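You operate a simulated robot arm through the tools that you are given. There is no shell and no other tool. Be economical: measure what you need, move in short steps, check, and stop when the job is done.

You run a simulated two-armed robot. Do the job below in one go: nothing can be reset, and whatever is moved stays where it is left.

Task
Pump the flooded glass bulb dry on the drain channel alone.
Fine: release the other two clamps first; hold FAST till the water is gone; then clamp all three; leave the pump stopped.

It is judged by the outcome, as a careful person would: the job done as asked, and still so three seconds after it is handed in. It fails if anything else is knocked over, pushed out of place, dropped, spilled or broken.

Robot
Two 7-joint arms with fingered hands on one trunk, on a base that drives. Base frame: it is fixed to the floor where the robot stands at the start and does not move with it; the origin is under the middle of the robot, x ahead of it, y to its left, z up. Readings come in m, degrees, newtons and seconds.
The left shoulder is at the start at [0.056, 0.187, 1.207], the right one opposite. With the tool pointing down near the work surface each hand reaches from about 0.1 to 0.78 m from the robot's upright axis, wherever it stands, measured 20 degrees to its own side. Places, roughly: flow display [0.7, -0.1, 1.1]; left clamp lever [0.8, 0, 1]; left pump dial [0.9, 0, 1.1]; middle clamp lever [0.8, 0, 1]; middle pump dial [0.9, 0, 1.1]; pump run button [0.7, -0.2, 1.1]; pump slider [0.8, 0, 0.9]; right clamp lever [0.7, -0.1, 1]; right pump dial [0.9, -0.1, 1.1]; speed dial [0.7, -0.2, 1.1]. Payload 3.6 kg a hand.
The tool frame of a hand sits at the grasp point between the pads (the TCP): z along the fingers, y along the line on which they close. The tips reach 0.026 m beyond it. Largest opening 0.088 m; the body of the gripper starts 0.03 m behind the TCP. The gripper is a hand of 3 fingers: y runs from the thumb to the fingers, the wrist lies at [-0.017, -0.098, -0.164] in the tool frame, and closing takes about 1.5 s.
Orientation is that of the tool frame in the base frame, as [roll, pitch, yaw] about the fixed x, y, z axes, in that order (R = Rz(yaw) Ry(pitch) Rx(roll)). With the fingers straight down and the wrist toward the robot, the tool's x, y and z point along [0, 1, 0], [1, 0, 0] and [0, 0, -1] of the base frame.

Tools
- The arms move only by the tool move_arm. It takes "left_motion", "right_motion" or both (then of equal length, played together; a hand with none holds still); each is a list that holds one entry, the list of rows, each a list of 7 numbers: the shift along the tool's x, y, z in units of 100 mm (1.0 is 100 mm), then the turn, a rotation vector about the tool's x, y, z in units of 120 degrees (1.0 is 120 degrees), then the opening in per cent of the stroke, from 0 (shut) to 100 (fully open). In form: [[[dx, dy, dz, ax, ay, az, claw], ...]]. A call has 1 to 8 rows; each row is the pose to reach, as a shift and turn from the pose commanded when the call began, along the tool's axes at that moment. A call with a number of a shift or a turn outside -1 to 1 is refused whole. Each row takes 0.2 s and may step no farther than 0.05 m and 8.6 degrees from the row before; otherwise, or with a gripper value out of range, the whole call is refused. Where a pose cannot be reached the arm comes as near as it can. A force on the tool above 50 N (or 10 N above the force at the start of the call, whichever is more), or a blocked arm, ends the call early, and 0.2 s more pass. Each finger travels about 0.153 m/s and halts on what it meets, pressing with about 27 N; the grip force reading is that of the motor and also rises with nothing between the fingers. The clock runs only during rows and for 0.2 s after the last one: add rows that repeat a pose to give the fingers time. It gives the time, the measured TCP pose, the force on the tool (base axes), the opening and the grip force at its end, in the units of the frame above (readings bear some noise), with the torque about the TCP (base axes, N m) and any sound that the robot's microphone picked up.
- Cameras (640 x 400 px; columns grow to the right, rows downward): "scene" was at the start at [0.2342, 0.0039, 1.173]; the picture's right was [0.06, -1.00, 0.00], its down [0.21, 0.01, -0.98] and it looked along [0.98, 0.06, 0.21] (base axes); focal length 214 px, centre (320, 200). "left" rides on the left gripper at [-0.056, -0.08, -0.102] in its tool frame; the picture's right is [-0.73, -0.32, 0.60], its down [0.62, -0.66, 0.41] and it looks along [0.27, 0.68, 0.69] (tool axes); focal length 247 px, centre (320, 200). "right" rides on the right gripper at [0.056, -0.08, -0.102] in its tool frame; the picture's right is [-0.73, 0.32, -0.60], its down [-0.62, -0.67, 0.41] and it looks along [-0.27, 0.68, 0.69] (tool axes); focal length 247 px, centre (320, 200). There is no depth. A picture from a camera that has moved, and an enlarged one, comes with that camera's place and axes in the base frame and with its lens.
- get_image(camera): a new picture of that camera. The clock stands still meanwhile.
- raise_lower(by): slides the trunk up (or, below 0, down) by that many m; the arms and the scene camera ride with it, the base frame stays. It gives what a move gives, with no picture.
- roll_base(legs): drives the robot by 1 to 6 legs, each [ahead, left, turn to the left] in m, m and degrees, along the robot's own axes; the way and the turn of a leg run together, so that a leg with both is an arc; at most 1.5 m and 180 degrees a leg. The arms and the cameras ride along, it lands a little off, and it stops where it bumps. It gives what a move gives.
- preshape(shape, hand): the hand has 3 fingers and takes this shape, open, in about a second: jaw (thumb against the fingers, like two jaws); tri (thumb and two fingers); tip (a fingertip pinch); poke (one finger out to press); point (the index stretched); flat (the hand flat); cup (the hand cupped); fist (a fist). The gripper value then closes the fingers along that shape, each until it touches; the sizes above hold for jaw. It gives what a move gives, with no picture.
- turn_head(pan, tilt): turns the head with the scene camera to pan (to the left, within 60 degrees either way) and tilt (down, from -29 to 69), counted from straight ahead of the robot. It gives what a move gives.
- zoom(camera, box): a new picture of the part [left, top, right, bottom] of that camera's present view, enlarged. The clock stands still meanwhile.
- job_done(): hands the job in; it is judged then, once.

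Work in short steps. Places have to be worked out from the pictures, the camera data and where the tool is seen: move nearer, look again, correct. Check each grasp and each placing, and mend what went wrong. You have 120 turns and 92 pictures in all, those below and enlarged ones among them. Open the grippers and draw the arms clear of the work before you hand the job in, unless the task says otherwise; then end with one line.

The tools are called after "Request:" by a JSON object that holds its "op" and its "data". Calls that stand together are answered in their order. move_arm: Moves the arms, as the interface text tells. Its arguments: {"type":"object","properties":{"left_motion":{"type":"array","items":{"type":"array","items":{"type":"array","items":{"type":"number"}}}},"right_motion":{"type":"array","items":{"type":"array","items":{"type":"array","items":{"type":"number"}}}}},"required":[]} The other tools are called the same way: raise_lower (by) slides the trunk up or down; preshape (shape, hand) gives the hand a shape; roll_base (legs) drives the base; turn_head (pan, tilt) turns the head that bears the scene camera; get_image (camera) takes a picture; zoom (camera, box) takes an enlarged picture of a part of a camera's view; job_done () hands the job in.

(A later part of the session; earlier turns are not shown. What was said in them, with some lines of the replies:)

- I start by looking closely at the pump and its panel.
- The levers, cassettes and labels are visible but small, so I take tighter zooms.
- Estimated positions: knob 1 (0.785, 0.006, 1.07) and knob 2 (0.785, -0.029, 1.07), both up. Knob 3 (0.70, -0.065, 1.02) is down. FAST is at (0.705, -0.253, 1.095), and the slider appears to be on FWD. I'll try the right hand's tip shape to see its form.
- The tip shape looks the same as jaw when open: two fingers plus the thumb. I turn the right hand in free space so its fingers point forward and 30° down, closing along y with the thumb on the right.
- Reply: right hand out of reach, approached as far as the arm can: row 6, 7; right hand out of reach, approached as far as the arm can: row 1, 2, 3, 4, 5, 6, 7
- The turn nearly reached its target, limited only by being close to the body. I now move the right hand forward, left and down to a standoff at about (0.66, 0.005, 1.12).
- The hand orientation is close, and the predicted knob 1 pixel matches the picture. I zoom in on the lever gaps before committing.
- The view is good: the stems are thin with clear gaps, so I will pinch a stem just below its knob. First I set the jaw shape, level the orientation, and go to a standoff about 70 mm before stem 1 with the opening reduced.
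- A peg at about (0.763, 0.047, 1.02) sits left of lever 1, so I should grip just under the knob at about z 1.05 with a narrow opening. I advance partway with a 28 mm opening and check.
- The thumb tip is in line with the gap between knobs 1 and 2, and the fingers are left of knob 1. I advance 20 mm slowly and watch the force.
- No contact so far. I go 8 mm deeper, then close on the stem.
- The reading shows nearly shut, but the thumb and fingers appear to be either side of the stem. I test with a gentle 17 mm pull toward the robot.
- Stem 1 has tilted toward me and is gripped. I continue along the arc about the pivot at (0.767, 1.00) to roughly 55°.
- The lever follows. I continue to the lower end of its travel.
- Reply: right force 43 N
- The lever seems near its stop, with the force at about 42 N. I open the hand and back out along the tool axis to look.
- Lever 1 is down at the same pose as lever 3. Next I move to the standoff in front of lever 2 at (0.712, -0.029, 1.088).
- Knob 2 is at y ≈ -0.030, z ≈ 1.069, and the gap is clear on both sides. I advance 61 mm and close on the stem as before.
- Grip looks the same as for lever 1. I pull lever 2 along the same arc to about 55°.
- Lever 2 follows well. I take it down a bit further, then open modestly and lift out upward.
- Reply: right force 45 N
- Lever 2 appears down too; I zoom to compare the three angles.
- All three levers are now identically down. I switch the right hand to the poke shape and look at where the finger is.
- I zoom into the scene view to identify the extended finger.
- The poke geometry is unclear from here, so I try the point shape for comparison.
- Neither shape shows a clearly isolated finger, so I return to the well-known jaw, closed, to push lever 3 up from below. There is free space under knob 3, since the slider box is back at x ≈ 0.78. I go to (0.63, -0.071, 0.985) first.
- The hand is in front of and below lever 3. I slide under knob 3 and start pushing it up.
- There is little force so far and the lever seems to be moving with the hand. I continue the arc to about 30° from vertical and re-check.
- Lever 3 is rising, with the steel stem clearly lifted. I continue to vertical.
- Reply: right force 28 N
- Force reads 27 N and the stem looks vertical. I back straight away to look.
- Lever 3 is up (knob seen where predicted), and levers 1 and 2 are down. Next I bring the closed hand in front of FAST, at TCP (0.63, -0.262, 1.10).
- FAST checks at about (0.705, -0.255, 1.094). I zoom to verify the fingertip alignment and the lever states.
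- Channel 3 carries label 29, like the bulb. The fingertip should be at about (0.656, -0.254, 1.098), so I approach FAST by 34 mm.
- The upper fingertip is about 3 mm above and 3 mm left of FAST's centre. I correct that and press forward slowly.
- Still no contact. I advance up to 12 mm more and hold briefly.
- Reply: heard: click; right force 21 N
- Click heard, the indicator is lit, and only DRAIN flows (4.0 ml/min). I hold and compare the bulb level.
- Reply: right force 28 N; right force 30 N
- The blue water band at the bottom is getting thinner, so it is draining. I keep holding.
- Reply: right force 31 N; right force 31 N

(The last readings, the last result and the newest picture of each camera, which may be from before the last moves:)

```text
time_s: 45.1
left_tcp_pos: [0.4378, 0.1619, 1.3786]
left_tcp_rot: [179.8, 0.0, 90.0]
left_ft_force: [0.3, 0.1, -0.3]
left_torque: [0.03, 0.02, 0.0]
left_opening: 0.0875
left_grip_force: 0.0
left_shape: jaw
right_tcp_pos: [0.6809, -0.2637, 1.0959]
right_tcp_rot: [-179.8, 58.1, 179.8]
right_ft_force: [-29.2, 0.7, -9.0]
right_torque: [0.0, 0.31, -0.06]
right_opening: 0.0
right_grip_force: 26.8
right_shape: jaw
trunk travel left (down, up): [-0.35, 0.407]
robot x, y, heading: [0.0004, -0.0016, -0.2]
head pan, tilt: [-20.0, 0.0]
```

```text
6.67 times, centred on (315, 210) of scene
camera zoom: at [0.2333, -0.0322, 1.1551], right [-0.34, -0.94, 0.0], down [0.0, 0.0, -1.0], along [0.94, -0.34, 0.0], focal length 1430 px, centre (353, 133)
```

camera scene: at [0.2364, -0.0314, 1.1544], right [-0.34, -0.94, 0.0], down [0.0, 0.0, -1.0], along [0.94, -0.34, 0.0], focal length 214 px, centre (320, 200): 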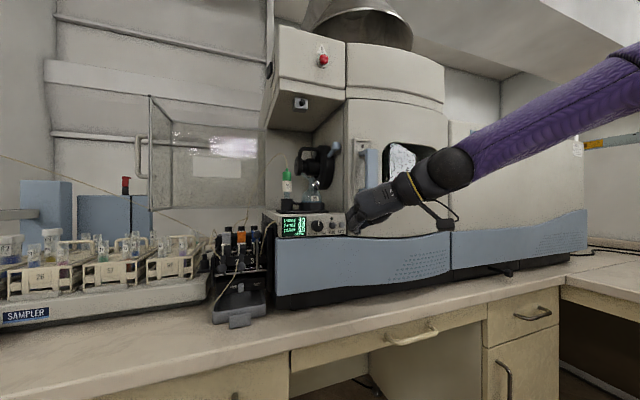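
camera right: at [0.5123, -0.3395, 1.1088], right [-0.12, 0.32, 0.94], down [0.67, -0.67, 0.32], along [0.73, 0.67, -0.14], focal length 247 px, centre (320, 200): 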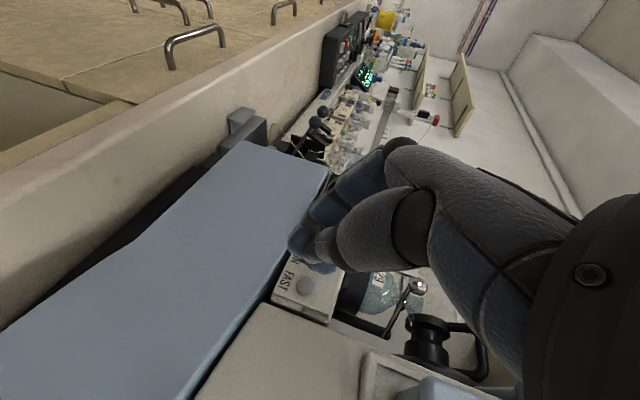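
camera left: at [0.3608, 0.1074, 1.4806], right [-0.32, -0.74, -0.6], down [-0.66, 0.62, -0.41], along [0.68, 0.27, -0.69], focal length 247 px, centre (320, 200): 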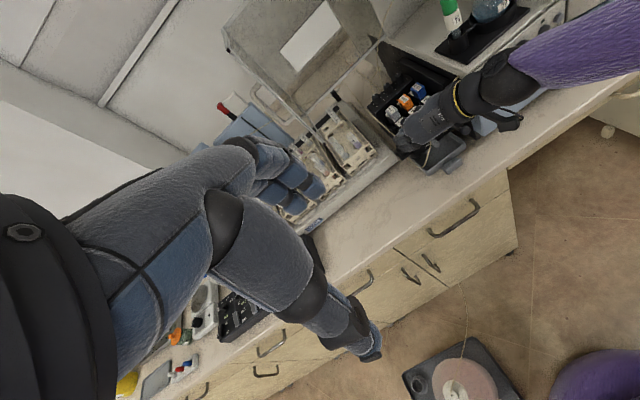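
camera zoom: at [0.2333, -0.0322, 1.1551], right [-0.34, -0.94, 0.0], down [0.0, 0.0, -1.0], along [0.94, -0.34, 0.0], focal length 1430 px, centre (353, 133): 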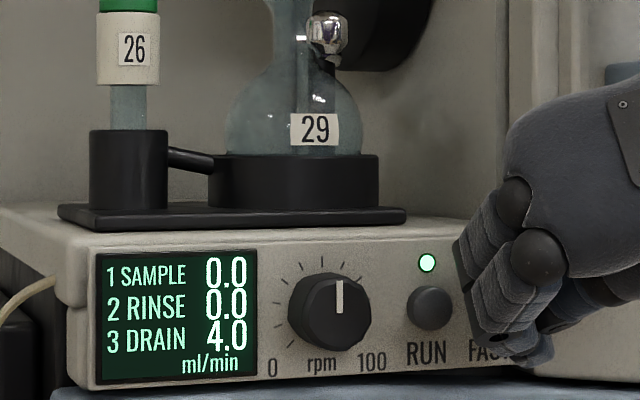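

The visible water is almost gone, but the cup rim hides the bottom of the bulb. I keep holding FAST while turning the left hand so its camera looks down into the bulb.

Request:
{"op": "move_arm", "data": {"left_motion": [[[0, 0, 0, 0, 0, 0.06, 100], [0, 0, 0, 0, 0, 0.12, 100], [0, 0, 0, 0, 0, 0.18, 100], [0, 0, 0, 0, 0, 0.24, 100], [0, 0, 0, 0, 0, 0.3, 100], [0, 0, 0, 0, 0, 0.36, 100], [0, 0, 0, 0, 0, 0.36, 100], [0, 0, 0, 0, 0, 0.36, 100]]], "right_motion": [[[0, 0, 0, 0, 0, 0, 0], [0, 0, 0, 0, 0, 0, 0], [0, 0, 0, 0, 0, 0, 0], [0, 0, 0, 0, 0, 0, 0], [0, 0, 0, 0, 0, 0, 0], [0, 0, 0, 0, 0, 0, 0], [0, 0, 0, 0, 0, 0, 0], [0, 0, 0, 0, 0, 0, 0]]]}}

Request:
{"op": "get_image", "data": {"camera": "left"}}

```text
time_s: 46.9
left_tcp_pos: [0.4361, 0.1625, 1.3787]
left_tcp_rot: [179.8, 0.0, 46.8]
left_ft_force: [0.6, -0.7, -0.3]
left_torque: [0.01, -0.02, -0.02]
left_opening: 0.0879
left_grip_force: 0.1
left_shape: jaw
right_tcp_pos: [0.6811, -0.2637, 1.0971]
right_tcp_rot: [-179.7, 58.2, 179.9]
right_ft_force: [-27.8, 0.2, -5.8]
right_torque: [-0.01, 0.18, -0.07]
right_opening: 0.0001
right_grip_force: 27.2
right_shape: jaw
trunk travel left (down, up): [-0.35, 0.407]
robot x, y, heading: [-0.0011, 0.0005, -0.2]
head pan, tilt: [-20.0, 0.0]
```

```text
24 pictures are left
camera left: at [0.3399, 0.1769, 1.4813], right [-0.73, -0.32, -0.6], down [-0.06, 0.91, -0.41], along [0.68, -0.27, -0.68], focal length 247 px, centre (320, 200)
```

left: 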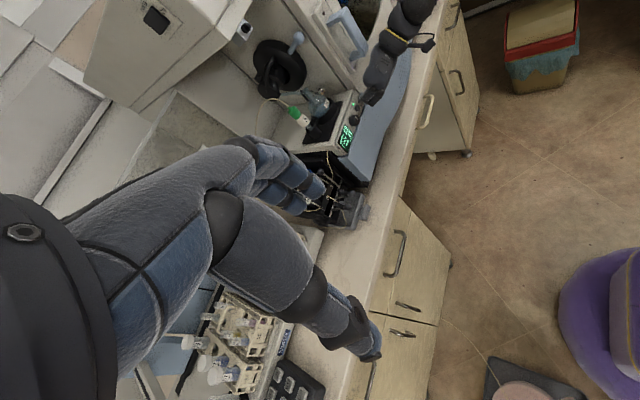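

Request:
{"op": "zoom", "data": {"camera": "left", "box": [285, 80, 365, 150]}}

```text
5.71 times, centred on (325, 115) of left
camera zoom: at [0.3399, 0.1769, 1.4813], right [-0.73, -0.32, -0.6], down [-0.06, 0.91, -0.41], along [0.68, -0.27, -0.68], focal length 1411 px, centre (291, 686)
```

zoom: 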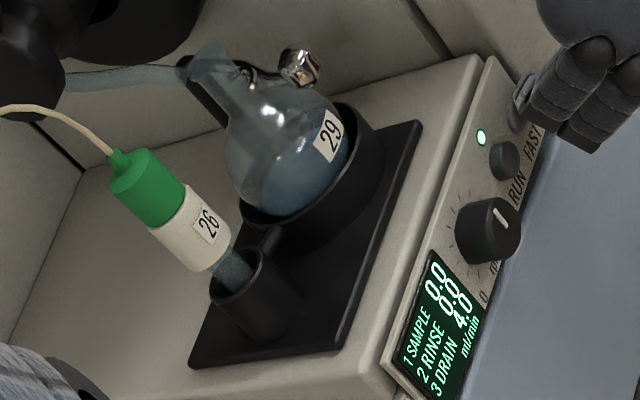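

A blue pool still shows in the bulb from above. I hold FAST for about 7 s more and compare from the same viewpoint.

Request:
{"op": "move_arm", "data": {"right_motion": [[[0, 0, 0, 0, 0, 0, 0], [0, 0, 0, 0, 0, 0, 0], [0, 0, 0, 0, 0, 0, 0], [0, 0, 0, 0, 0, 0, 0], [0, 0, 0, 0, 0, 0, 0], [0, 0, 0, 0, 0, 0, 0], [0, 0, 0, 0, 0, 0, 0], [0, 0, 0, 0, 0, 0, 0]]]}}

Request:
{"op": "move_arm", "data": {"right_motion": [[[0, 0, 0, 0, 0, 0, 0], [0, 0, 0, 0, 0, 0, 0], [0, 0, 0, 0, 0, 0, 0], [0, 0, 0, 0, 0, 0, 0], [0, 0, 0, 0, 0, 0, 0], [0, 0, 0, 0, 0, 0, 0], [0, 0, 0, 0, 0, 0, 0], [0, 0, 0, 0, 0, 0, 0]]]}}

Request:
{"op": "move_arm", "data": {"right_motion": [[[0, 0, 0, 0, 0, 0, 0], [0, 0, 0, 0, 0, 0, 0], [0, 0, 0, 0, 0, 0, 0], [0, 0, 0, 0, 0, 0, 0], [0, 0, 0, 0, 0, 0, 0], [0, 0, 0, 0, 0, 0, 0], [0, 0, 0, 0, 0, 0, 0], [0, 0, 0, 0, 0, 0, 0]]]}}

Request:
{"op": "move_arm", "data": {"right_motion": [[[0, 0, 0, 0, 0, 0, 0], [0, 0, 0, 0, 0, 0, 0], [0, 0, 0, 0, 0, 0, 0], [0, 0, 0, 0, 0, 0, 0], [0, 0, 0, 0, 0, 0, 0], [0, 0, 0, 0, 0, 0, 0], [0, 0, 0, 0, 0, 0, 0], [0, 0, 0, 0, 0, 0, 0]]]}}

Request:
{"op": "zoom", "data": {"camera": "left", "box": [285, 80, 365, 150]}}

```text
time_s: 48.7
left_tcp_pos: [0.4364, 0.1632, 1.3786]
left_tcp_rot: [179.8, 0.0, 46.8]
left_ft_force: [-0.3, 0.0, -0.2]
left_torque: [-0.04, -0.02, -0.03]
left_opening: 0.0878
left_grip_force: 0.0
left_shape: jaw
right_tcp_pos: [0.6807, -0.2639, 1.0973]
right_tcp_rot: [-179.5, 58.2, -179.9]
right_ft_force: [-27.6, 1.4, -4.2]
right_torque: [0.04, 0.15, -0.05]
right_opening: 0.0
right_grip_force: 26.7
right_shape: jaw
trunk travel left (down, up): [-0.35, 0.407]
robot x, y, heading: [0.0022, -0.0035, 0.1]
head pan, tilt: [-20.0, 0.0]
```

```text
time_s: 50.5
left_tcp_pos: [0.437, 0.1633, 1.3763]
left_tcp_rot: [179.8, 0.0, 46.8]
left_ft_force: [-0.6, 0.2, 0.6]
left_torque: [0.02, 0.0, 0.01]
left_opening: 0.0877
left_grip_force: 0.0
left_shape: jaw
right_tcp_pos: [0.6802, -0.2637, 1.0979]
right_tcp_rot: [-179.7, 58.1, -180.0]
right_ft_force: [-27.1, 1.7, -4.3]
right_torque: [0.01, 0.19, -0.05]
right_opening: 0.0002
right_grip_force: 27.1
right_shape: jaw
trunk travel left (down, up): [-0.35, 0.407]
robot x, y, heading: [0.0013, 0.003, 0.1]
head pan, tilt: [-20.0, 0.0]
```

```text
time_s: 52.3
left_tcp_pos: [0.4371, 0.1629, 1.3792]
left_tcp_rot: [179.8, -0.1, 46.7]
left_ft_force: [-0.1, 0.2, -0.4]
left_torque: [0.0, 0.01, 0.0]
left_opening: 0.0877
left_grip_force: 0.1
left_shape: jaw
right_tcp_pos: [0.6804, -0.2638, 1.0973]
right_tcp_rot: [-179.4, 58.2, -179.9]
right_ft_force: [-26.8, 0.9, -4.3]
right_torque: [0.0, 0.17, -0.02]
right_opening: 0.0002
right_grip_force: 26.9
right_shape: jaw
trunk travel left (down, up): [-0.35, 0.407]
robot x, y, heading: [-0.0002, -0.0012, 0.1]
head pan, tilt: [-20.0, 0.0]
```

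```text
time_s: 54.1
left_tcp_pos: [0.4373, 0.1621, 1.3787]
left_tcp_rot: [179.8, 0.0, 46.8]
left_ft_force: [0.2, 0.1, 0.0]
left_torque: [-0.03, 0.02, 0.01]
left_opening: 0.0878
left_grip_force: 0.2
left_shape: jaw
right_tcp_pos: [0.68, -0.2642, 1.0963]
right_tcp_rot: [-179.6, 58.2, -179.9]
right_ft_force: [-27.3, 0.9, -3.1]
right_torque: [0.02, 0.14, -0.03]
right_opening: 0.0
right_grip_force: 27.1
right_shape: jaw
trunk travel left (down, up): [-0.35, 0.407]
robot x, y, heading: [-0.0008, 0.0032, -0.2]
head pan, tilt: [-20.0, 0.0]
```

```text
5.71 times, centred on (325, 115) of left
camera zoom: at [0.3398, 0.177, 1.4814], right [-0.73, -0.32, -0.6], down [-0.06, 0.91, -0.41], along [0.68, -0.27, -0.68], focal length 1411 px, centre (291, 686)
```

zoom: 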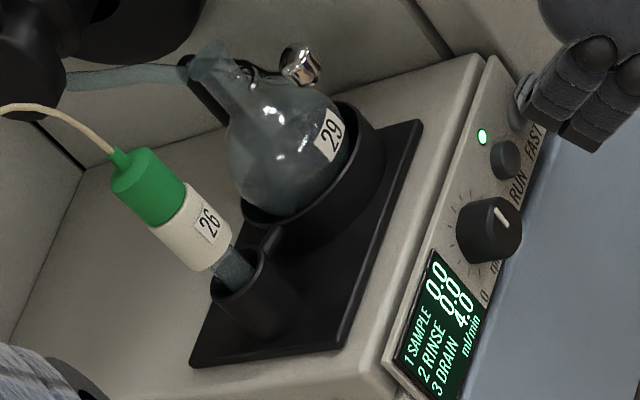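

The blue pool has gone and only grey glass remains. I hold a few seconds more to be sure, then compare.

Request:
{"op": "move_arm", "data": {"right_motion": [[[0, 0, 0, 0, 0, 0, 0], [0, 0, 0, 0, 0, 0, 0], [0, 0, 0, 0, 0, 0, 0], [0, 0, 0, 0, 0, 0, 0], [0, 0, 0, 0, 0, 0, 0], [0, 0, 0, 0, 0, 0, 0], [0, 0, 0, 0, 0, 0, 0], [0, 0, 0, 0, 0, 0, 0]]]}}

Request:
{"op": "zoom", "data": {"camera": "left", "box": [305, 80, 345, 115]}}

```text
time_s: 55.9
left_tcp_pos: [0.4373, 0.1633, 1.3783]
left_tcp_rot: [179.8, 0.0, 46.9]
left_ft_force: [0.2, 0.0, 0.1]
left_torque: [-0.02, -0.01, 0.0]
left_opening: 0.0877
left_grip_force: 0.0
left_shape: jaw
right_tcp_pos: [0.6808, -0.2639, 1.097]
right_tcp_rot: [-179.6, 58.2, -180.0]
right_ft_force: [-27.6, 2.3, -3.5]
right_torque: [-0.02, 0.17, -0.04]
right_opening: 0.0001
right_grip_force: 26.9
right_shape: jaw
trunk travel left (down, up): [-0.35, 0.407]
robot x, y, heading: [-0.0012, 0.0004, -0.0]
head pan, tilt: [-20.0, 0.0]
```

```text
11.43 times, centred on (325, 98) of left
camera zoom: at [0.3398, 0.177, 1.4814], right [-0.73, -0.32, -0.6], down [-0.06, 0.91, -0.41], along [0.68, -0.27, -0.68], focal length 2823 px, centre (263, 1371)
```

zoom: 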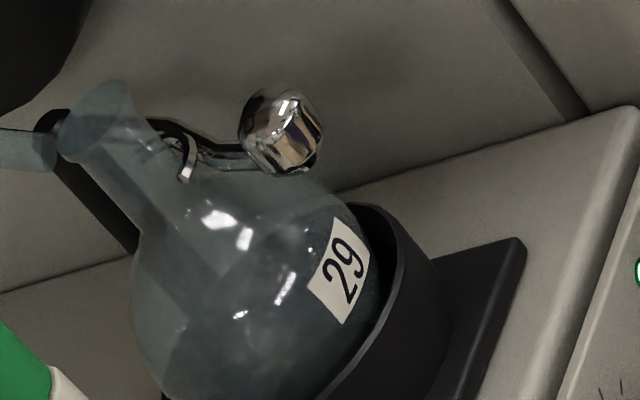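

The bulb is dry, so I release FAST by backing straight off and check that the pump stops.

Request:
{"op": "move_arm", "data": {"right_motion": [[[0.106, 0, -0.17, 0, 0, 0, 0], [0.212, 0, -0.34, 0, 0, 0, 0], [0.318, 0, -0.51, 0, 0, 0, 0], [0.318, 0, -0.51, 0, 0, 0, 0]]]}}

Request:
{"op": "zoom", "data": {"camera": "scene", "box": [200, 165, 370, 270]}}

```text
time_s: 56.9
left_tcp_pos: [0.4411, 0.1637, 1.3766]
left_tcp_rot: [179.9, 0.1, 46.8]
left_ft_force: [0.0, -0.5, -0.1]
left_torque: [-0.01, 0.01, -0.03]
left_opening: 0.0877
left_grip_force: 0.0
left_shape: jaw
right_tcp_pos: [0.6263, -0.2649, 1.0952]
right_tcp_rot: [-179.4, 58.3, -179.9]
right_ft_force: [0.4, -0.2, 0.7]
right_torque: [0.01, 0.01, -0.02]
right_opening: 0.0002
right_grip_force: 27.9
right_shape: jaw
trunk travel left (down, up): [-0.35, 0.407]
robot x, y, heading: [-0.0032, -0.0, -0.0]
head pan, tilt: [-20.0, 0.0]
```

```text
3.76 times, centred on (285, 218) of scene
camera zoom: at [0.2364, -0.0317, 1.1545], right [-0.34, -0.94, 0.0], down [0.0, 0.0, -1.0], along [0.94, -0.34, 0.0], focal length 807 px, centre (452, 134)
```

zoom: 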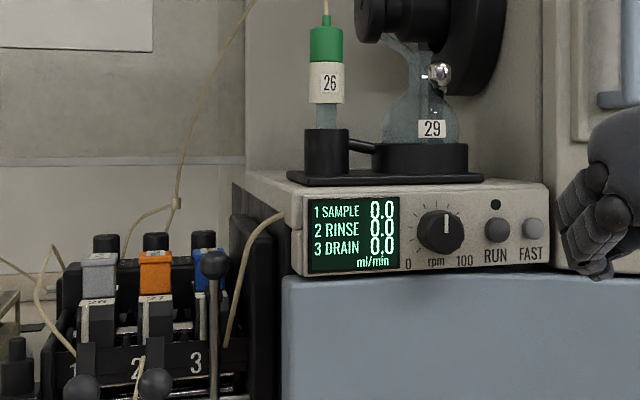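

The pump has stopped (0.0 on all channels, light off). I now move below lever 2 with the hand still closed, to raise it the way I raised lever 3.

Request:
{"op": "move_arm", "data": {"right_motion": [[[0.1, 0.26, 0.067, 0, 0, 0, 0], [0.2, 0.515, 0.135, 0, 0, 0, 0], [0.298, 0.773, 0.202, 0, 0, 0, 0]]]}}

Request:
{"op": "move_arm", "data": {"right_motion": [[[0.1, 0.26, 0.067, 0, 0, 0, 0], [0.2, 0.515, 0.135, 0, 0, 0, 0], [0.298, 0.773, 0.202, 0, 0, 0, 0]]]}}

Request:
{"op": "move_arm", "data": {"right_motion": [[[0.1, 0.26, 0.067, 0, 0, 0, 0], [0.2, 0.515, 0.135, 0, 0, 0, 0], [0.298, 0.773, 0.202, 0, 0, 0, 0], [0.298, 0.773, 0.202, 0, 0, 0, 0]]]}}

Request:
{"op": "get_image", "data": {"camera": "right"}}

```text
time_s: 57.7
left_tcp_pos: [0.4412, 0.1627, 1.3774]
left_tcp_rot: [179.9, 0.1, 46.8]
left_ft_force: [0.7, -0.8, -0.2]
left_torque: [0.03, -0.01, -0.01]
left_opening: 0.088
left_grip_force: 0.0
left_shape: jaw
right_tcp_pos: [0.6283, -0.1865, 1.0593]
right_tcp_rot: [-179.4, 58.2, -180.0]
right_ft_force: [0.0, -0.5, 0.4]
right_torque: [-0.02, 0.02, 0.01]
right_opening: 0.0002
right_grip_force: 27.2
right_shape: jaw
trunk travel left (down, up): [-0.35, 0.407]
robot x, y, heading: [0.0007, 0.0024, -0.1]
head pan, tilt: [-20.0, 0.0]
```

```text
time_s: 58.5
left_tcp_pos: [0.4404, 0.1628, 1.3764]
left_tcp_rot: [179.9, 0.0, 46.8]
left_ft_force: [-0.8, 0.1, -0.7]
left_torque: [-0.01, -0.02, 0.04]
left_opening: 0.0878
left_grip_force: 0.1
left_shape: jaw
right_tcp_pos: [0.6313, -0.1121, 1.0242]
right_tcp_rot: [-179.6, 58.2, 179.8]
right_ft_force: [-0.5, -0.4, 0.4]
right_torque: [0.01, 0.01, -0.01]
right_opening: 0.0
right_grip_force: 26.8
right_shape: jaw
trunk travel left (down, up): [-0.35, 0.407]
robot x, y, heading: [-0.003, -0.0002, 0.3]
head pan, tilt: [-20.0, 0.0]
```

```text
time_s: 59.5
left_tcp_pos: [0.4413, 0.1621, 1.3784]
left_tcp_rot: [179.9, 0.1, 46.7]
left_ft_force: [-0.6, -0.4, -0.3]
left_torque: [-0.01, 0.0, -0.01]
left_opening: 0.0876
left_grip_force: 0.0
left_shape: jaw
right_tcp_pos: [0.6317, -0.0342, 0.9877]
right_tcp_rot: [-179.4, 58.0, 179.9]
right_ft_force: [-0.6, -0.3, -0.2]
right_torque: [-0.02, 0.01, 0.0]
right_opening: 0.0001
right_grip_force: 27.2
right_shape: jaw
trunk travel left (down, up): [-0.35, 0.407]
robot x, y, heading: [0.0024, 0.0017, 0.2]
head pan, tilt: [-20.0, 0.0]
```

```text
19 pictures are left
camera right: at [0.5146, -0.1111, 0.9936], right [-0.12, 0.32, 0.94], down [0.67, -0.67, 0.32], along [0.73, 0.67, -0.14], focal length 247 px, centre (320, 200)
```

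right: 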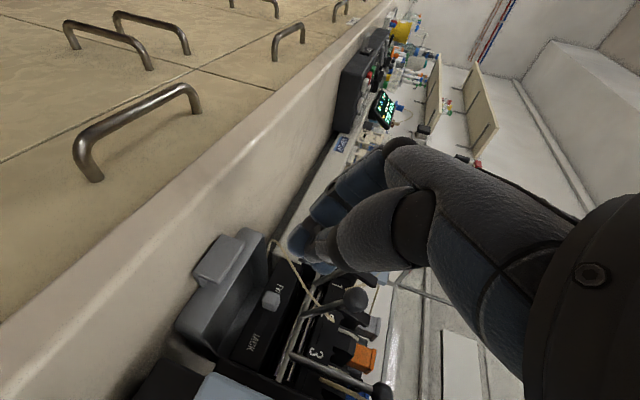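

Same relative pose as for lever 3. I slide under knob 2 and push it up through the first part.

Request:
{"op": "move_arm", "data": {"right_motion": [[[-0.1, 0, 0.18, 0, 0, 0, 0], [-0.206, 0, 0.357, 0, 0, 0, 0], [-0.35, 0, 0.357, 0, 0, 0, 0], [-0.44, 0, 0.34, 0, 0, 0, 0], [-0.537, 0, 0.325, 0, 0, 0, 0], [-0.7, 0, 0.345, 0, 0, 0, 0], [-0.888, 0, 0.406, 0, 0, 0, 0]]]}}

Request:
{"op": "zoom", "data": {"camera": "right", "box": [200, 180, 440, 400]}}

```text
time_s: 61.1
left_tcp_pos: [0.4424, 0.1638, 1.3763]
left_tcp_rot: [179.9, 0.1, 46.8]
left_ft_force: [0.1, 0.0, 0.3]
left_torque: [-0.01, -0.02, -0.03]
left_opening: 0.0875
left_grip_force: 0.1
left_shape: jaw
right_tcp_pos: [0.7119, -0.0314, 1.0424]
right_tcp_rot: [-179.6, 58.1, 179.8]
right_ft_force: [0.2, -0.7, 0.2]
right_torque: [-0.02, -0.02, -0.02]
right_opening: 0.0001
right_grip_force: 27.1
right_shape: jaw
trunk travel left (down, up): [-0.35, 0.407]
robot x, y, heading: [-0.0006, 0.0075, 0.0]
head pan, tilt: [-20.0, 0.0]
```

```text
1.82 times, centred on (320, 290) of right
camera zoom: at [0.5947, -0.109, 1.0487], right [-0.12, 0.32, 0.94], down [0.67, -0.67, 0.32], along [0.73, 0.67, -0.14], focal length 449 px, centre (320, 36)
```

zoom: 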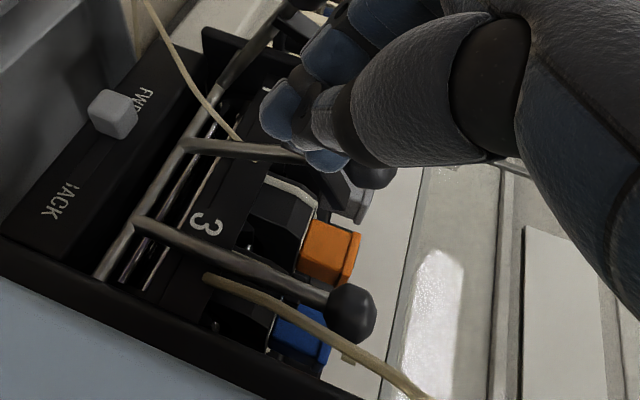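

Lever 2 is rising, with its knob visible above the fingers. I push it the rest of the way to vertical, then back away.

Request:
{"op": "move_arm", "data": {"right_motion": [[[-0.149, 0, 0.106, 0, 0, 0, 0], [-0.264, 0, 0.247, 0, 0, 0, 0], [-0.3, 0, 0.32, 0, 0, 0, 0], [-0.3, 0, 0.33, 0, 0, 0, 0]]]}}

Request:
{"op": "zoom", "data": {"camera": "right", "box": [200, 180, 440, 400]}}

```text
time_s: 62.1
left_tcp_pos: [0.4368, 0.1623, 1.3792]
left_tcp_rot: [179.8, -0.1, 46.9]
left_ft_force: [-0.7, 0.1, 0.7]
left_torque: [-0.01, 0.03, 0.01]
left_opening: 0.0877
left_grip_force: 0.1
left_shape: jaw
right_tcp_pos: [0.7502, -0.0332, 1.0503]
right_tcp_rot: [-179.6, 58.0, -180.0]
right_ft_force: [-29.9, -5.1, 1.2]
right_torque: [0.0, -0.03, -0.17]
right_opening: 0.0
right_grip_force: 26.7
right_shape: jaw
trunk travel left (down, up): [-0.35, 0.407]
robot x, y, heading: [-0.0013, -0.0024, -0.1]
head pan, tilt: [-20.0, 0.0]
```

```text
1.82 times, centred on (320, 290) of right
camera zoom: at [0.6344, -0.1112, 1.0565], right [-0.12, 0.32, 0.94], down [0.68, -0.67, 0.31], along [0.73, 0.67, -0.14], focal length 449 px, centre (320, 36)
```

zoom: 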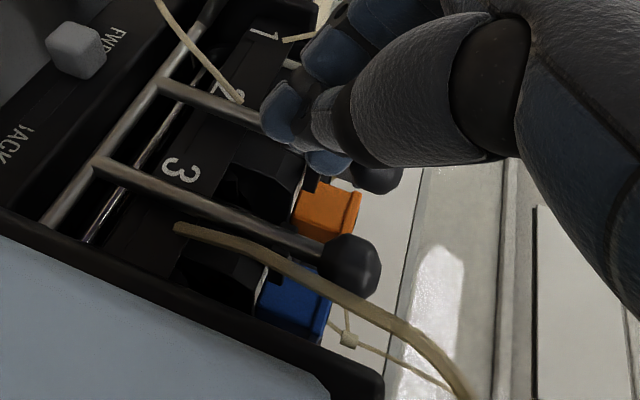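

Lever 2 is parallel to lever 3 at its stop. I back off and go below lever 1.

Request:
{"op": "move_arm", "data": {"right_motion": [[[0.16, 0, -0.25, 0, 0, 0, 0], [0.33, 0, -0.5, 0, 0, 0, 0], [0.5, 0, -0.75, 0, 0, 0, 0], [0.6, 0, -0.98, 0, 0, 0, 0]]]}}

Request:
{"op": "move_arm", "data": {"right_motion": [[[0.0, 0.0, -0.1, 0, 0, 0, 0], [0.3, 0.18, 0.1, 0, 0, 0, 0], [0.578, 0.35, 0.234, 0, 0, 0, 0], [0.578, 0.35, 0.234, 0, 0, 0, 0]]]}}

Request:
{"op": "get_image", "data": {"camera": "right"}}

Request:
{"op": "zoom", "data": {"camera": "scene", "box": [180, 180, 308, 280]}}

```text
time_s: 63.1
left_tcp_pos: [0.4408, 0.1632, 1.3773]
left_tcp_rot: [179.9, 0.2, 46.8]
left_ft_force: [0.3, 0.2, 0.0]
left_torque: [0.0, -0.01, -0.04]
left_opening: 0.0875
left_grip_force: 0.2
left_shape: jaw
right_tcp_pos: [0.6418, -0.0317, 1.0489]
right_tcp_rot: [-179.5, 58.1, -180.0]
right_ft_force: [-0.2, 0.4, -0.9]
right_torque: [-0.02, -0.01, -0.01]
right_opening: 0.0
right_grip_force: 26.9
right_shape: jaw
trunk travel left (down, up): [-0.35, 0.407]
robot x, y, heading: [0.0016, -0.0006, 0.0]
head pan, tilt: [-20.0, 0.0]
```

```text
time_s: 64.1
left_tcp_pos: [0.4406, 0.163, 1.3764]
left_tcp_rot: [179.8, 0.1, 46.8]
left_ft_force: [0.5, 1.2, 0.3]
left_torque: [0.02, 0.0, -0.01]
left_opening: 0.0879
left_grip_force: 0.1
left_shape: jaw
right_tcp_pos: [0.6314, 0.0043, 0.9864]
right_tcp_rot: [-179.3, 58.2, -179.8]
right_ft_force: [-0.3, 0.0, 0.9]
right_torque: [0.0, 0.01, 0.02]
right_opening: 0.0
right_grip_force: 27.4
right_shape: jaw
trunk travel left (down, up): [-0.35, 0.407]
robot x, y, heading: [0.0007, -0.0007, -0.1]
head pan, tilt: [-20.0, 0.0]
```

```text
16 pictures are left
camera right: at [0.5135, -0.0744, 0.9927], right [-0.12, 0.32, 0.94], down [0.67, -0.67, 0.32], along [0.73, 0.67, -0.14], focal length 247 px, centre (320, 200)
```

right: 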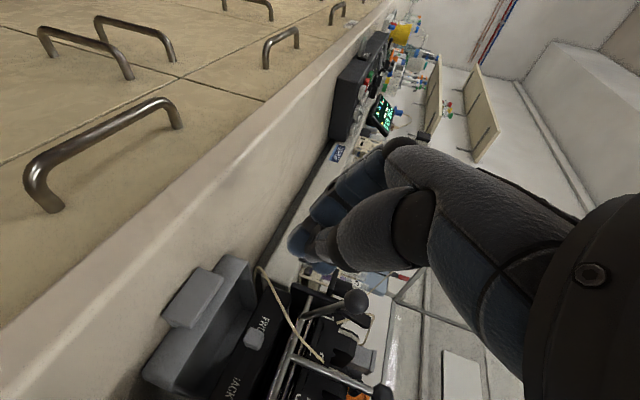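

```text
4.00 times, centred on (244, 230) of scene
camera zoom: at [0.2363, -0.0319, 1.1545], right [-0.34, -0.94, 0.0], down [0.0, 0.0, -1.0], along [0.94, -0.34, 0.0], focal length 858 px, centre (624, 80)
```

zoom: 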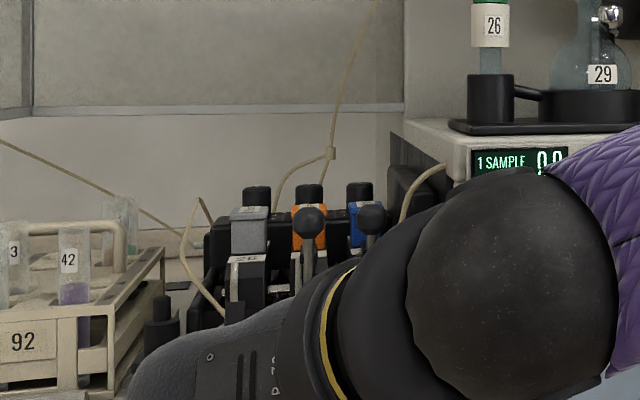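

Levers 2 and 3 are up. I now raise lever 1 with the same motion, shifted 2 mm right.

Request:
{"op": "move_arm", "data": {"right_motion": [[[-0.1, -0.02, 0.18, 0, 0, 0, 0], [-0.206, -0.02, 0.357, 0, 0, 0, 0], [-0.35, -0.02, 0.357, 0, 0, 0, 0], [-0.44, -0.02, 0.34, 0, 0, 0, 0], [-0.537, -0.02, 0.325, 0, 0, 0, 0], [-0.7, -0.02, 0.345, 0, 0, 0, 0], [-0.888, -0.02, 0.406, 0, 0, 0, 0]]]}}

Request:
{"op": "zoom", "data": {"camera": "right", "box": [200, 180, 440, 400]}}

```text
time_s: 65.7
left_tcp_pos: [0.4417, 0.1624, 1.3768]
left_tcp_rot: [179.8, 0.1, 46.8]
left_ft_force: [0.3, 0.1, 0.9]
left_torque: [-0.02, 0.03, 0.01]
left_opening: 0.0875
left_grip_force: 0.1
left_shape: jaw
right_tcp_pos: [0.7121, 0.001, 1.0432]
right_tcp_rot: [-179.4, 58.1, 179.9]
right_ft_force: [-0.1, 0.3, 0.2]
right_torque: [0.0, 0.0, -0.01]
right_opening: 0.0
right_grip_force: 26.8
right_shape: jaw
trunk travel left (down, up): [-0.35, 0.407]
robot x, y, heading: [0.0011, -0.0027, 0.1]
head pan, tilt: [-20.0, 0.0]
```

```text
1.82 times, centred on (320, 290) of right
camera zoom: at [0.5949, -0.0758, 1.0495], right [-0.12, 0.32, 0.94], down [0.67, -0.67, 0.32], along [0.73, 0.67, -0.14], focal length 449 px, centre (320, 36)
```

zoom: 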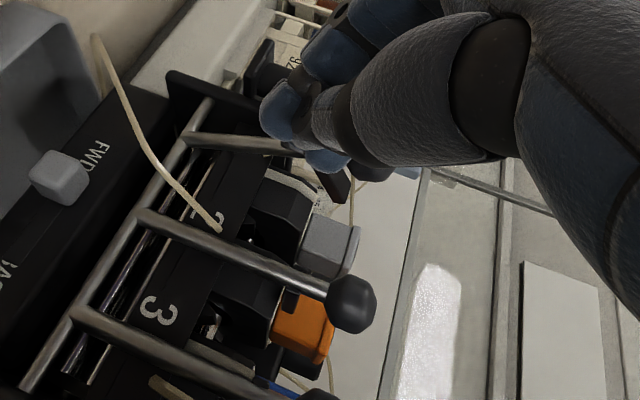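

Lever 1 is rising. I finish the push to its stop and then back off.

Request:
{"op": "move_arm", "data": {"right_motion": [[[-0.149, 0, 0.106, 0, 0, 0, 0], [-0.264, 0, 0.247, 0, 0, 0, 0], [-0.3, 0, 0.32, 0, 0, 0, 0], [-0.3, 0, 0.33, 0, 0, 0, 0]]]}}

Request:
{"op": "move_arm", "data": {"right_motion": [[[0.16, 0, -0.25, 0, 0, 0, 0], [0.33, 0, -0.5, 0, 0, 0, 0], [0.5, 0, -0.75, 0, 0, 0, 0], [0.6, 0, -0.98, 0, 0, 0, 0]]]}}

Request:
{"op": "zoom", "data": {"camera": "right", "box": [200, 180, 440, 400]}}

```text
time_s: 66.7
left_tcp_pos: [0.4381, 0.1617, 1.3785]
left_tcp_rot: [179.9, 0.0, 46.8]
left_ft_force: [0.2, 0.0, -0.6]
left_torque: [-0.03, 0.01, 0.03]
left_opening: 0.0876
left_grip_force: 0.1
left_shape: jaw
right_tcp_pos: [0.7562, -0.0016, 1.0523]
right_tcp_rot: [-179.5, 58.3, 179.9]
right_ft_force: [-7.3, -5.6, 6.0]
right_torque: [0.01, -0.06, -0.06]
right_opening: 0.0
right_grip_force: 27.6
right_shape: jaw
trunk travel left (down, up): [-0.35, 0.407]
robot x, y, heading: [0.0015, -0.0003, 0.0]
head pan, tilt: [-20.0, 0.0]
```

```text
time_s: 67.7
left_tcp_pos: [0.4406, 0.1621, 1.3783]
left_tcp_rot: [180.0, 0.2, 46.9]
left_ft_force: [-0.7, -0.7, 0.5]
left_torque: [-0.01, 0.01, 0.0]
left_opening: 0.0874
left_grip_force: 0.1
left_shape: jaw
right_tcp_pos: [0.6416, 0.0001, 1.0506]
right_tcp_rot: [-179.4, 58.2, -180.0]
right_ft_force: [-0.4, -0.3, 1.3]
right_torque: [0.02, 0.0, 0.0]
right_opening: 0.0
right_grip_force: 26.4
right_shape: jaw
trunk travel left (down, up): [-0.35, 0.407]
robot x, y, heading: [-0.0002, -0.005, -0.2]
head pan, tilt: [-20.0, 0.0]
```

```text
1.82 times, centred on (320, 290) of right
camera zoom: at [0.5239, -0.0758, 1.0567], right [-0.12, 0.32, 0.94], down [0.67, -0.67, 0.32], along [0.73, 0.67, -0.14], focal length 449 px, centre (320, 36)
```

zoom: 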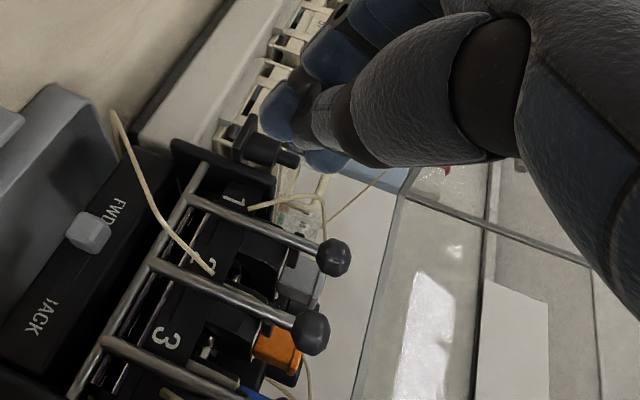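

All three levers look up. I withdraw the right arm back, up and to the right, open the hand, and verify from the scene camera.

Request:
{"op": "move_arm", "data": {"right_motion": [[[-0.06, -0.1, -0.28, 0, 0, 0, 0], [-0.12, -0.4, -0.55, 0, 0, 0, 0], [-0.19, -0.7, -0.83, 0, 0, 0, 0], [-0.19, -0.98, -0.83, 0, 0, 0, 30]]]}}

Request:
{"op": "move_arm", "data": {"right_motion": [[[-0.1, -0.3, 0, 0, 0, 0, 60], [-0.2, -0.6, 0, 0, 0, 0, 100], [-0.3, -0.95, 0, 0, 0, 0, 100], [-0.3, -0.95, 0, 0, 0, 0, 100]]]}}

Request:
{"op": "zoom", "data": {"camera": "scene", "box": [195, 205, 285, 265]}}

Request:
{"op": "get_image", "data": {"camera": "scene"}}

```text
time_s: 68.7
left_tcp_pos: [0.4415, 0.1631, 1.3764]
left_tcp_rot: [179.9, 0.0, 46.8]
left_ft_force: [0.4, -0.6, -0.8]
left_torque: [0.03, 0.01, -0.04]
left_opening: 0.0879
left_grip_force: 0.0
left_shape: jaw
right_tcp_pos: [0.5796, -0.0968, 1.1103]
right_tcp_rot: [-179.4, 58.1, 179.9]
right_ft_force: [0.3, 0.1, -0.3]
right_torque: [0.0, 0.06, -0.01]
right_opening: 0.0251
right_grip_force: 0.0
right_shape: jaw
trunk travel left (down, up): [-0.35, 0.407]
robot x, y, heading: [-0.0012, 0.0003, -0.1]
head pan, tilt: [-20.0, 0.0]
```

```text
time_s: 69.7
left_tcp_pos: [0.4409, 0.1635, 1.3768]
left_tcp_rot: [179.8, 0.1, 46.7]
left_ft_force: [0.3, -0.1, 0.7]
left_torque: [-0.01, -0.01, 0.02]
left_opening: 0.0879
left_grip_force: 0.0
left_shape: jaw
right_tcp_pos: [0.5955, -0.1918, 1.1383]
right_tcp_rot: [-179.5, 58.1, 179.9]
right_ft_force: [0.0, -0.2, -0.2]
right_torque: [-0.01, 0.02, 0.02]
right_opening: 0.0879
right_grip_force: 0.0
right_shape: jaw
trunk travel left (down, up): [-0.35, 0.407]
robot x, y, heading: [0.003, 0.0017, 0.1]
head pan, tilt: [-20.0, 0.0]
```

```text
6.67 times, centred on (240, 235) of scene
camera zoom: at [0.2365, -0.0314, 1.1544], right [-0.34, -0.94, 0.0], down [0.0, 0.0, -1.0], along [0.94, -0.34, 0.0], focal length 1430 px, centre (853, -33)
```

zoom: 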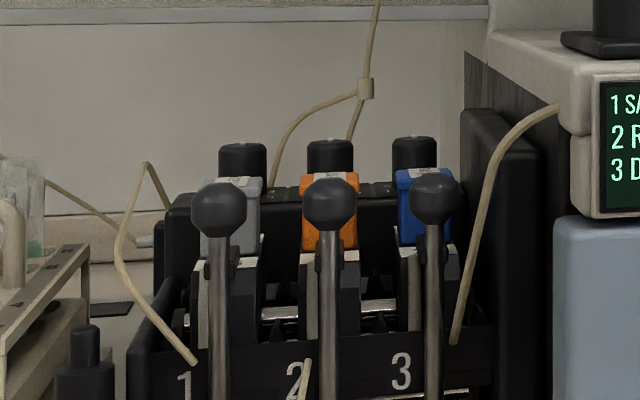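

```text
11 pictures are left
camera scene: at [0.2365, -0.0314, 1.1544], right [-0.34, -0.94, 0.0], down [0.0, 0.0, -1.0], along [0.94, -0.34, 0.0], focal length 214 px, centre (320, 200)
```

scene: 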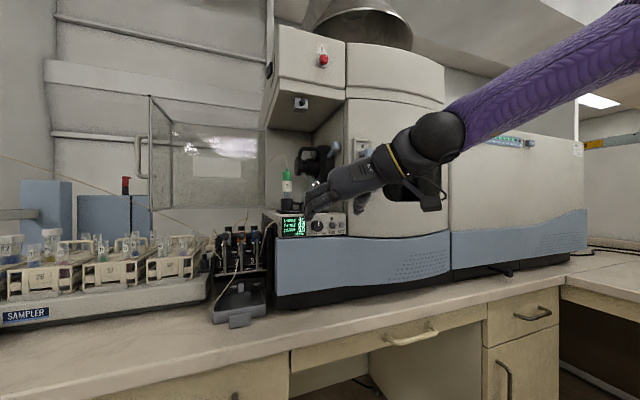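

All three levers appear up and aligned. I restore the left hand's original view to compare the lever positions exactly with the start, and draw the right arm further clear.

Request:
{"op": "move_arm", "data": {"left_motion": [[[0, 0, 0, 0, 0, -0.06, 100], [0, 0, 0, 0, 0, -0.12, 100], [0, 0, 0, 0, 0, -0.18, 100], [0, 0, 0, 0, 0, -0.24, 100], [0, 0, 0, 0, 0, -0.3, 100], [0, 0, 0, 0, 0, -0.36, 100], [0, 0, 0, 0, 0, -0.36, 100]]], "right_motion": [[[0, -0.1, -0.3, 0, 0, 0, 100], [0, -0.3, -0.6, 0, 0, 0, 100], [0, -0.5, -0.9, 0, 0, 0, 100], [0, -0.8, -0.95, 0, 0, 0, 100], [0, -0.95, -0.95, 0, 0, 0, 100], [0, -0.95, -0.95, 0, 0, 0, 100], [0, -0.95, -0.95, 0, 0, 0, 100]]]}}

Request:
{"op": "zoom", "data": {"camera": "left", "box": [360, 65, 480, 140]}}

Request:
{"op": "zoom", "data": {"camera": "scene", "box": [200, 165, 370, 270]}}

```text
time_s: 71.3
left_tcp_pos: [0.4416, 0.163, 1.3759]
left_tcp_rot: [-180.0, 0.1, 90.1]
left_ft_force: [-1.1, 0.4, -0.6]
left_torque: [0.0, -0.05, 0.03]
left_opening: 0.0877
left_grip_force: 0.1
left_shape: jaw
right_tcp_pos: [0.5289, -0.2095, 1.1496]
right_tcp_rot: [-179.7, 58.3, 179.6]
right_ft_force: [0.0, 0.2, -0.2]
right_torque: [0.0, 0.0, 0.02]
right_opening: 0.0877
right_grip_force: 0.0
right_shape: jaw
right hand out of reach, approached as far as the arm can: row 2, 3, 4, 5, 6, 7
trunk travel left (down, up): [-0.35, 0.407]
robot x, y, heading: [-0.0015, -0.0005, -0.2]
head pan, tilt: [-20.0, 0.0]
```

```text
5.33 times, centred on (420, 102) of left
camera zoom: at [0.3611, 0.1067, 1.4799], right [-0.32, -0.74, -0.6], down [-0.67, 0.62, -0.41], along [0.68, 0.27, -0.69], focal length 1317 px, centre (-213, 720)
```

zoom: 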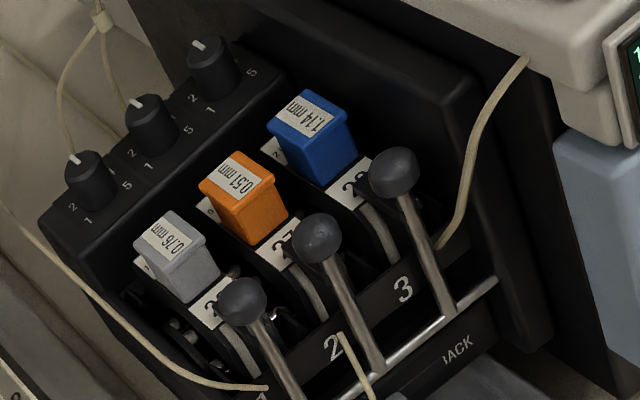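

```text
3.76 times, centred on (285, 218) of scene
camera zoom: at [0.2364, -0.032, 1.1544], right [-0.34, -0.94, 0.0], down [0.0, 0.0, -1.0], along [0.94, -0.34, 0.0], focal length 807 px, centre (452, 134)
```

zoom: 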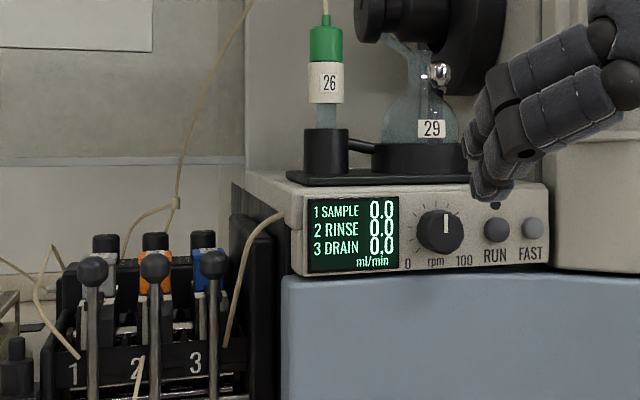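

Knobs 1 and 2 sit at exactly their starting (clamped) image positions, and knob 3 is in line with them. The display reads 0.0 on all channels and the hands are open and clear, so I hand in.

Request:
{"op": "job_done", "data": {}}

```text
The job is handed in.
```

The bulb was pumped dry on the drain channel alone, all three clamps are closed again, and the pump is stopped.
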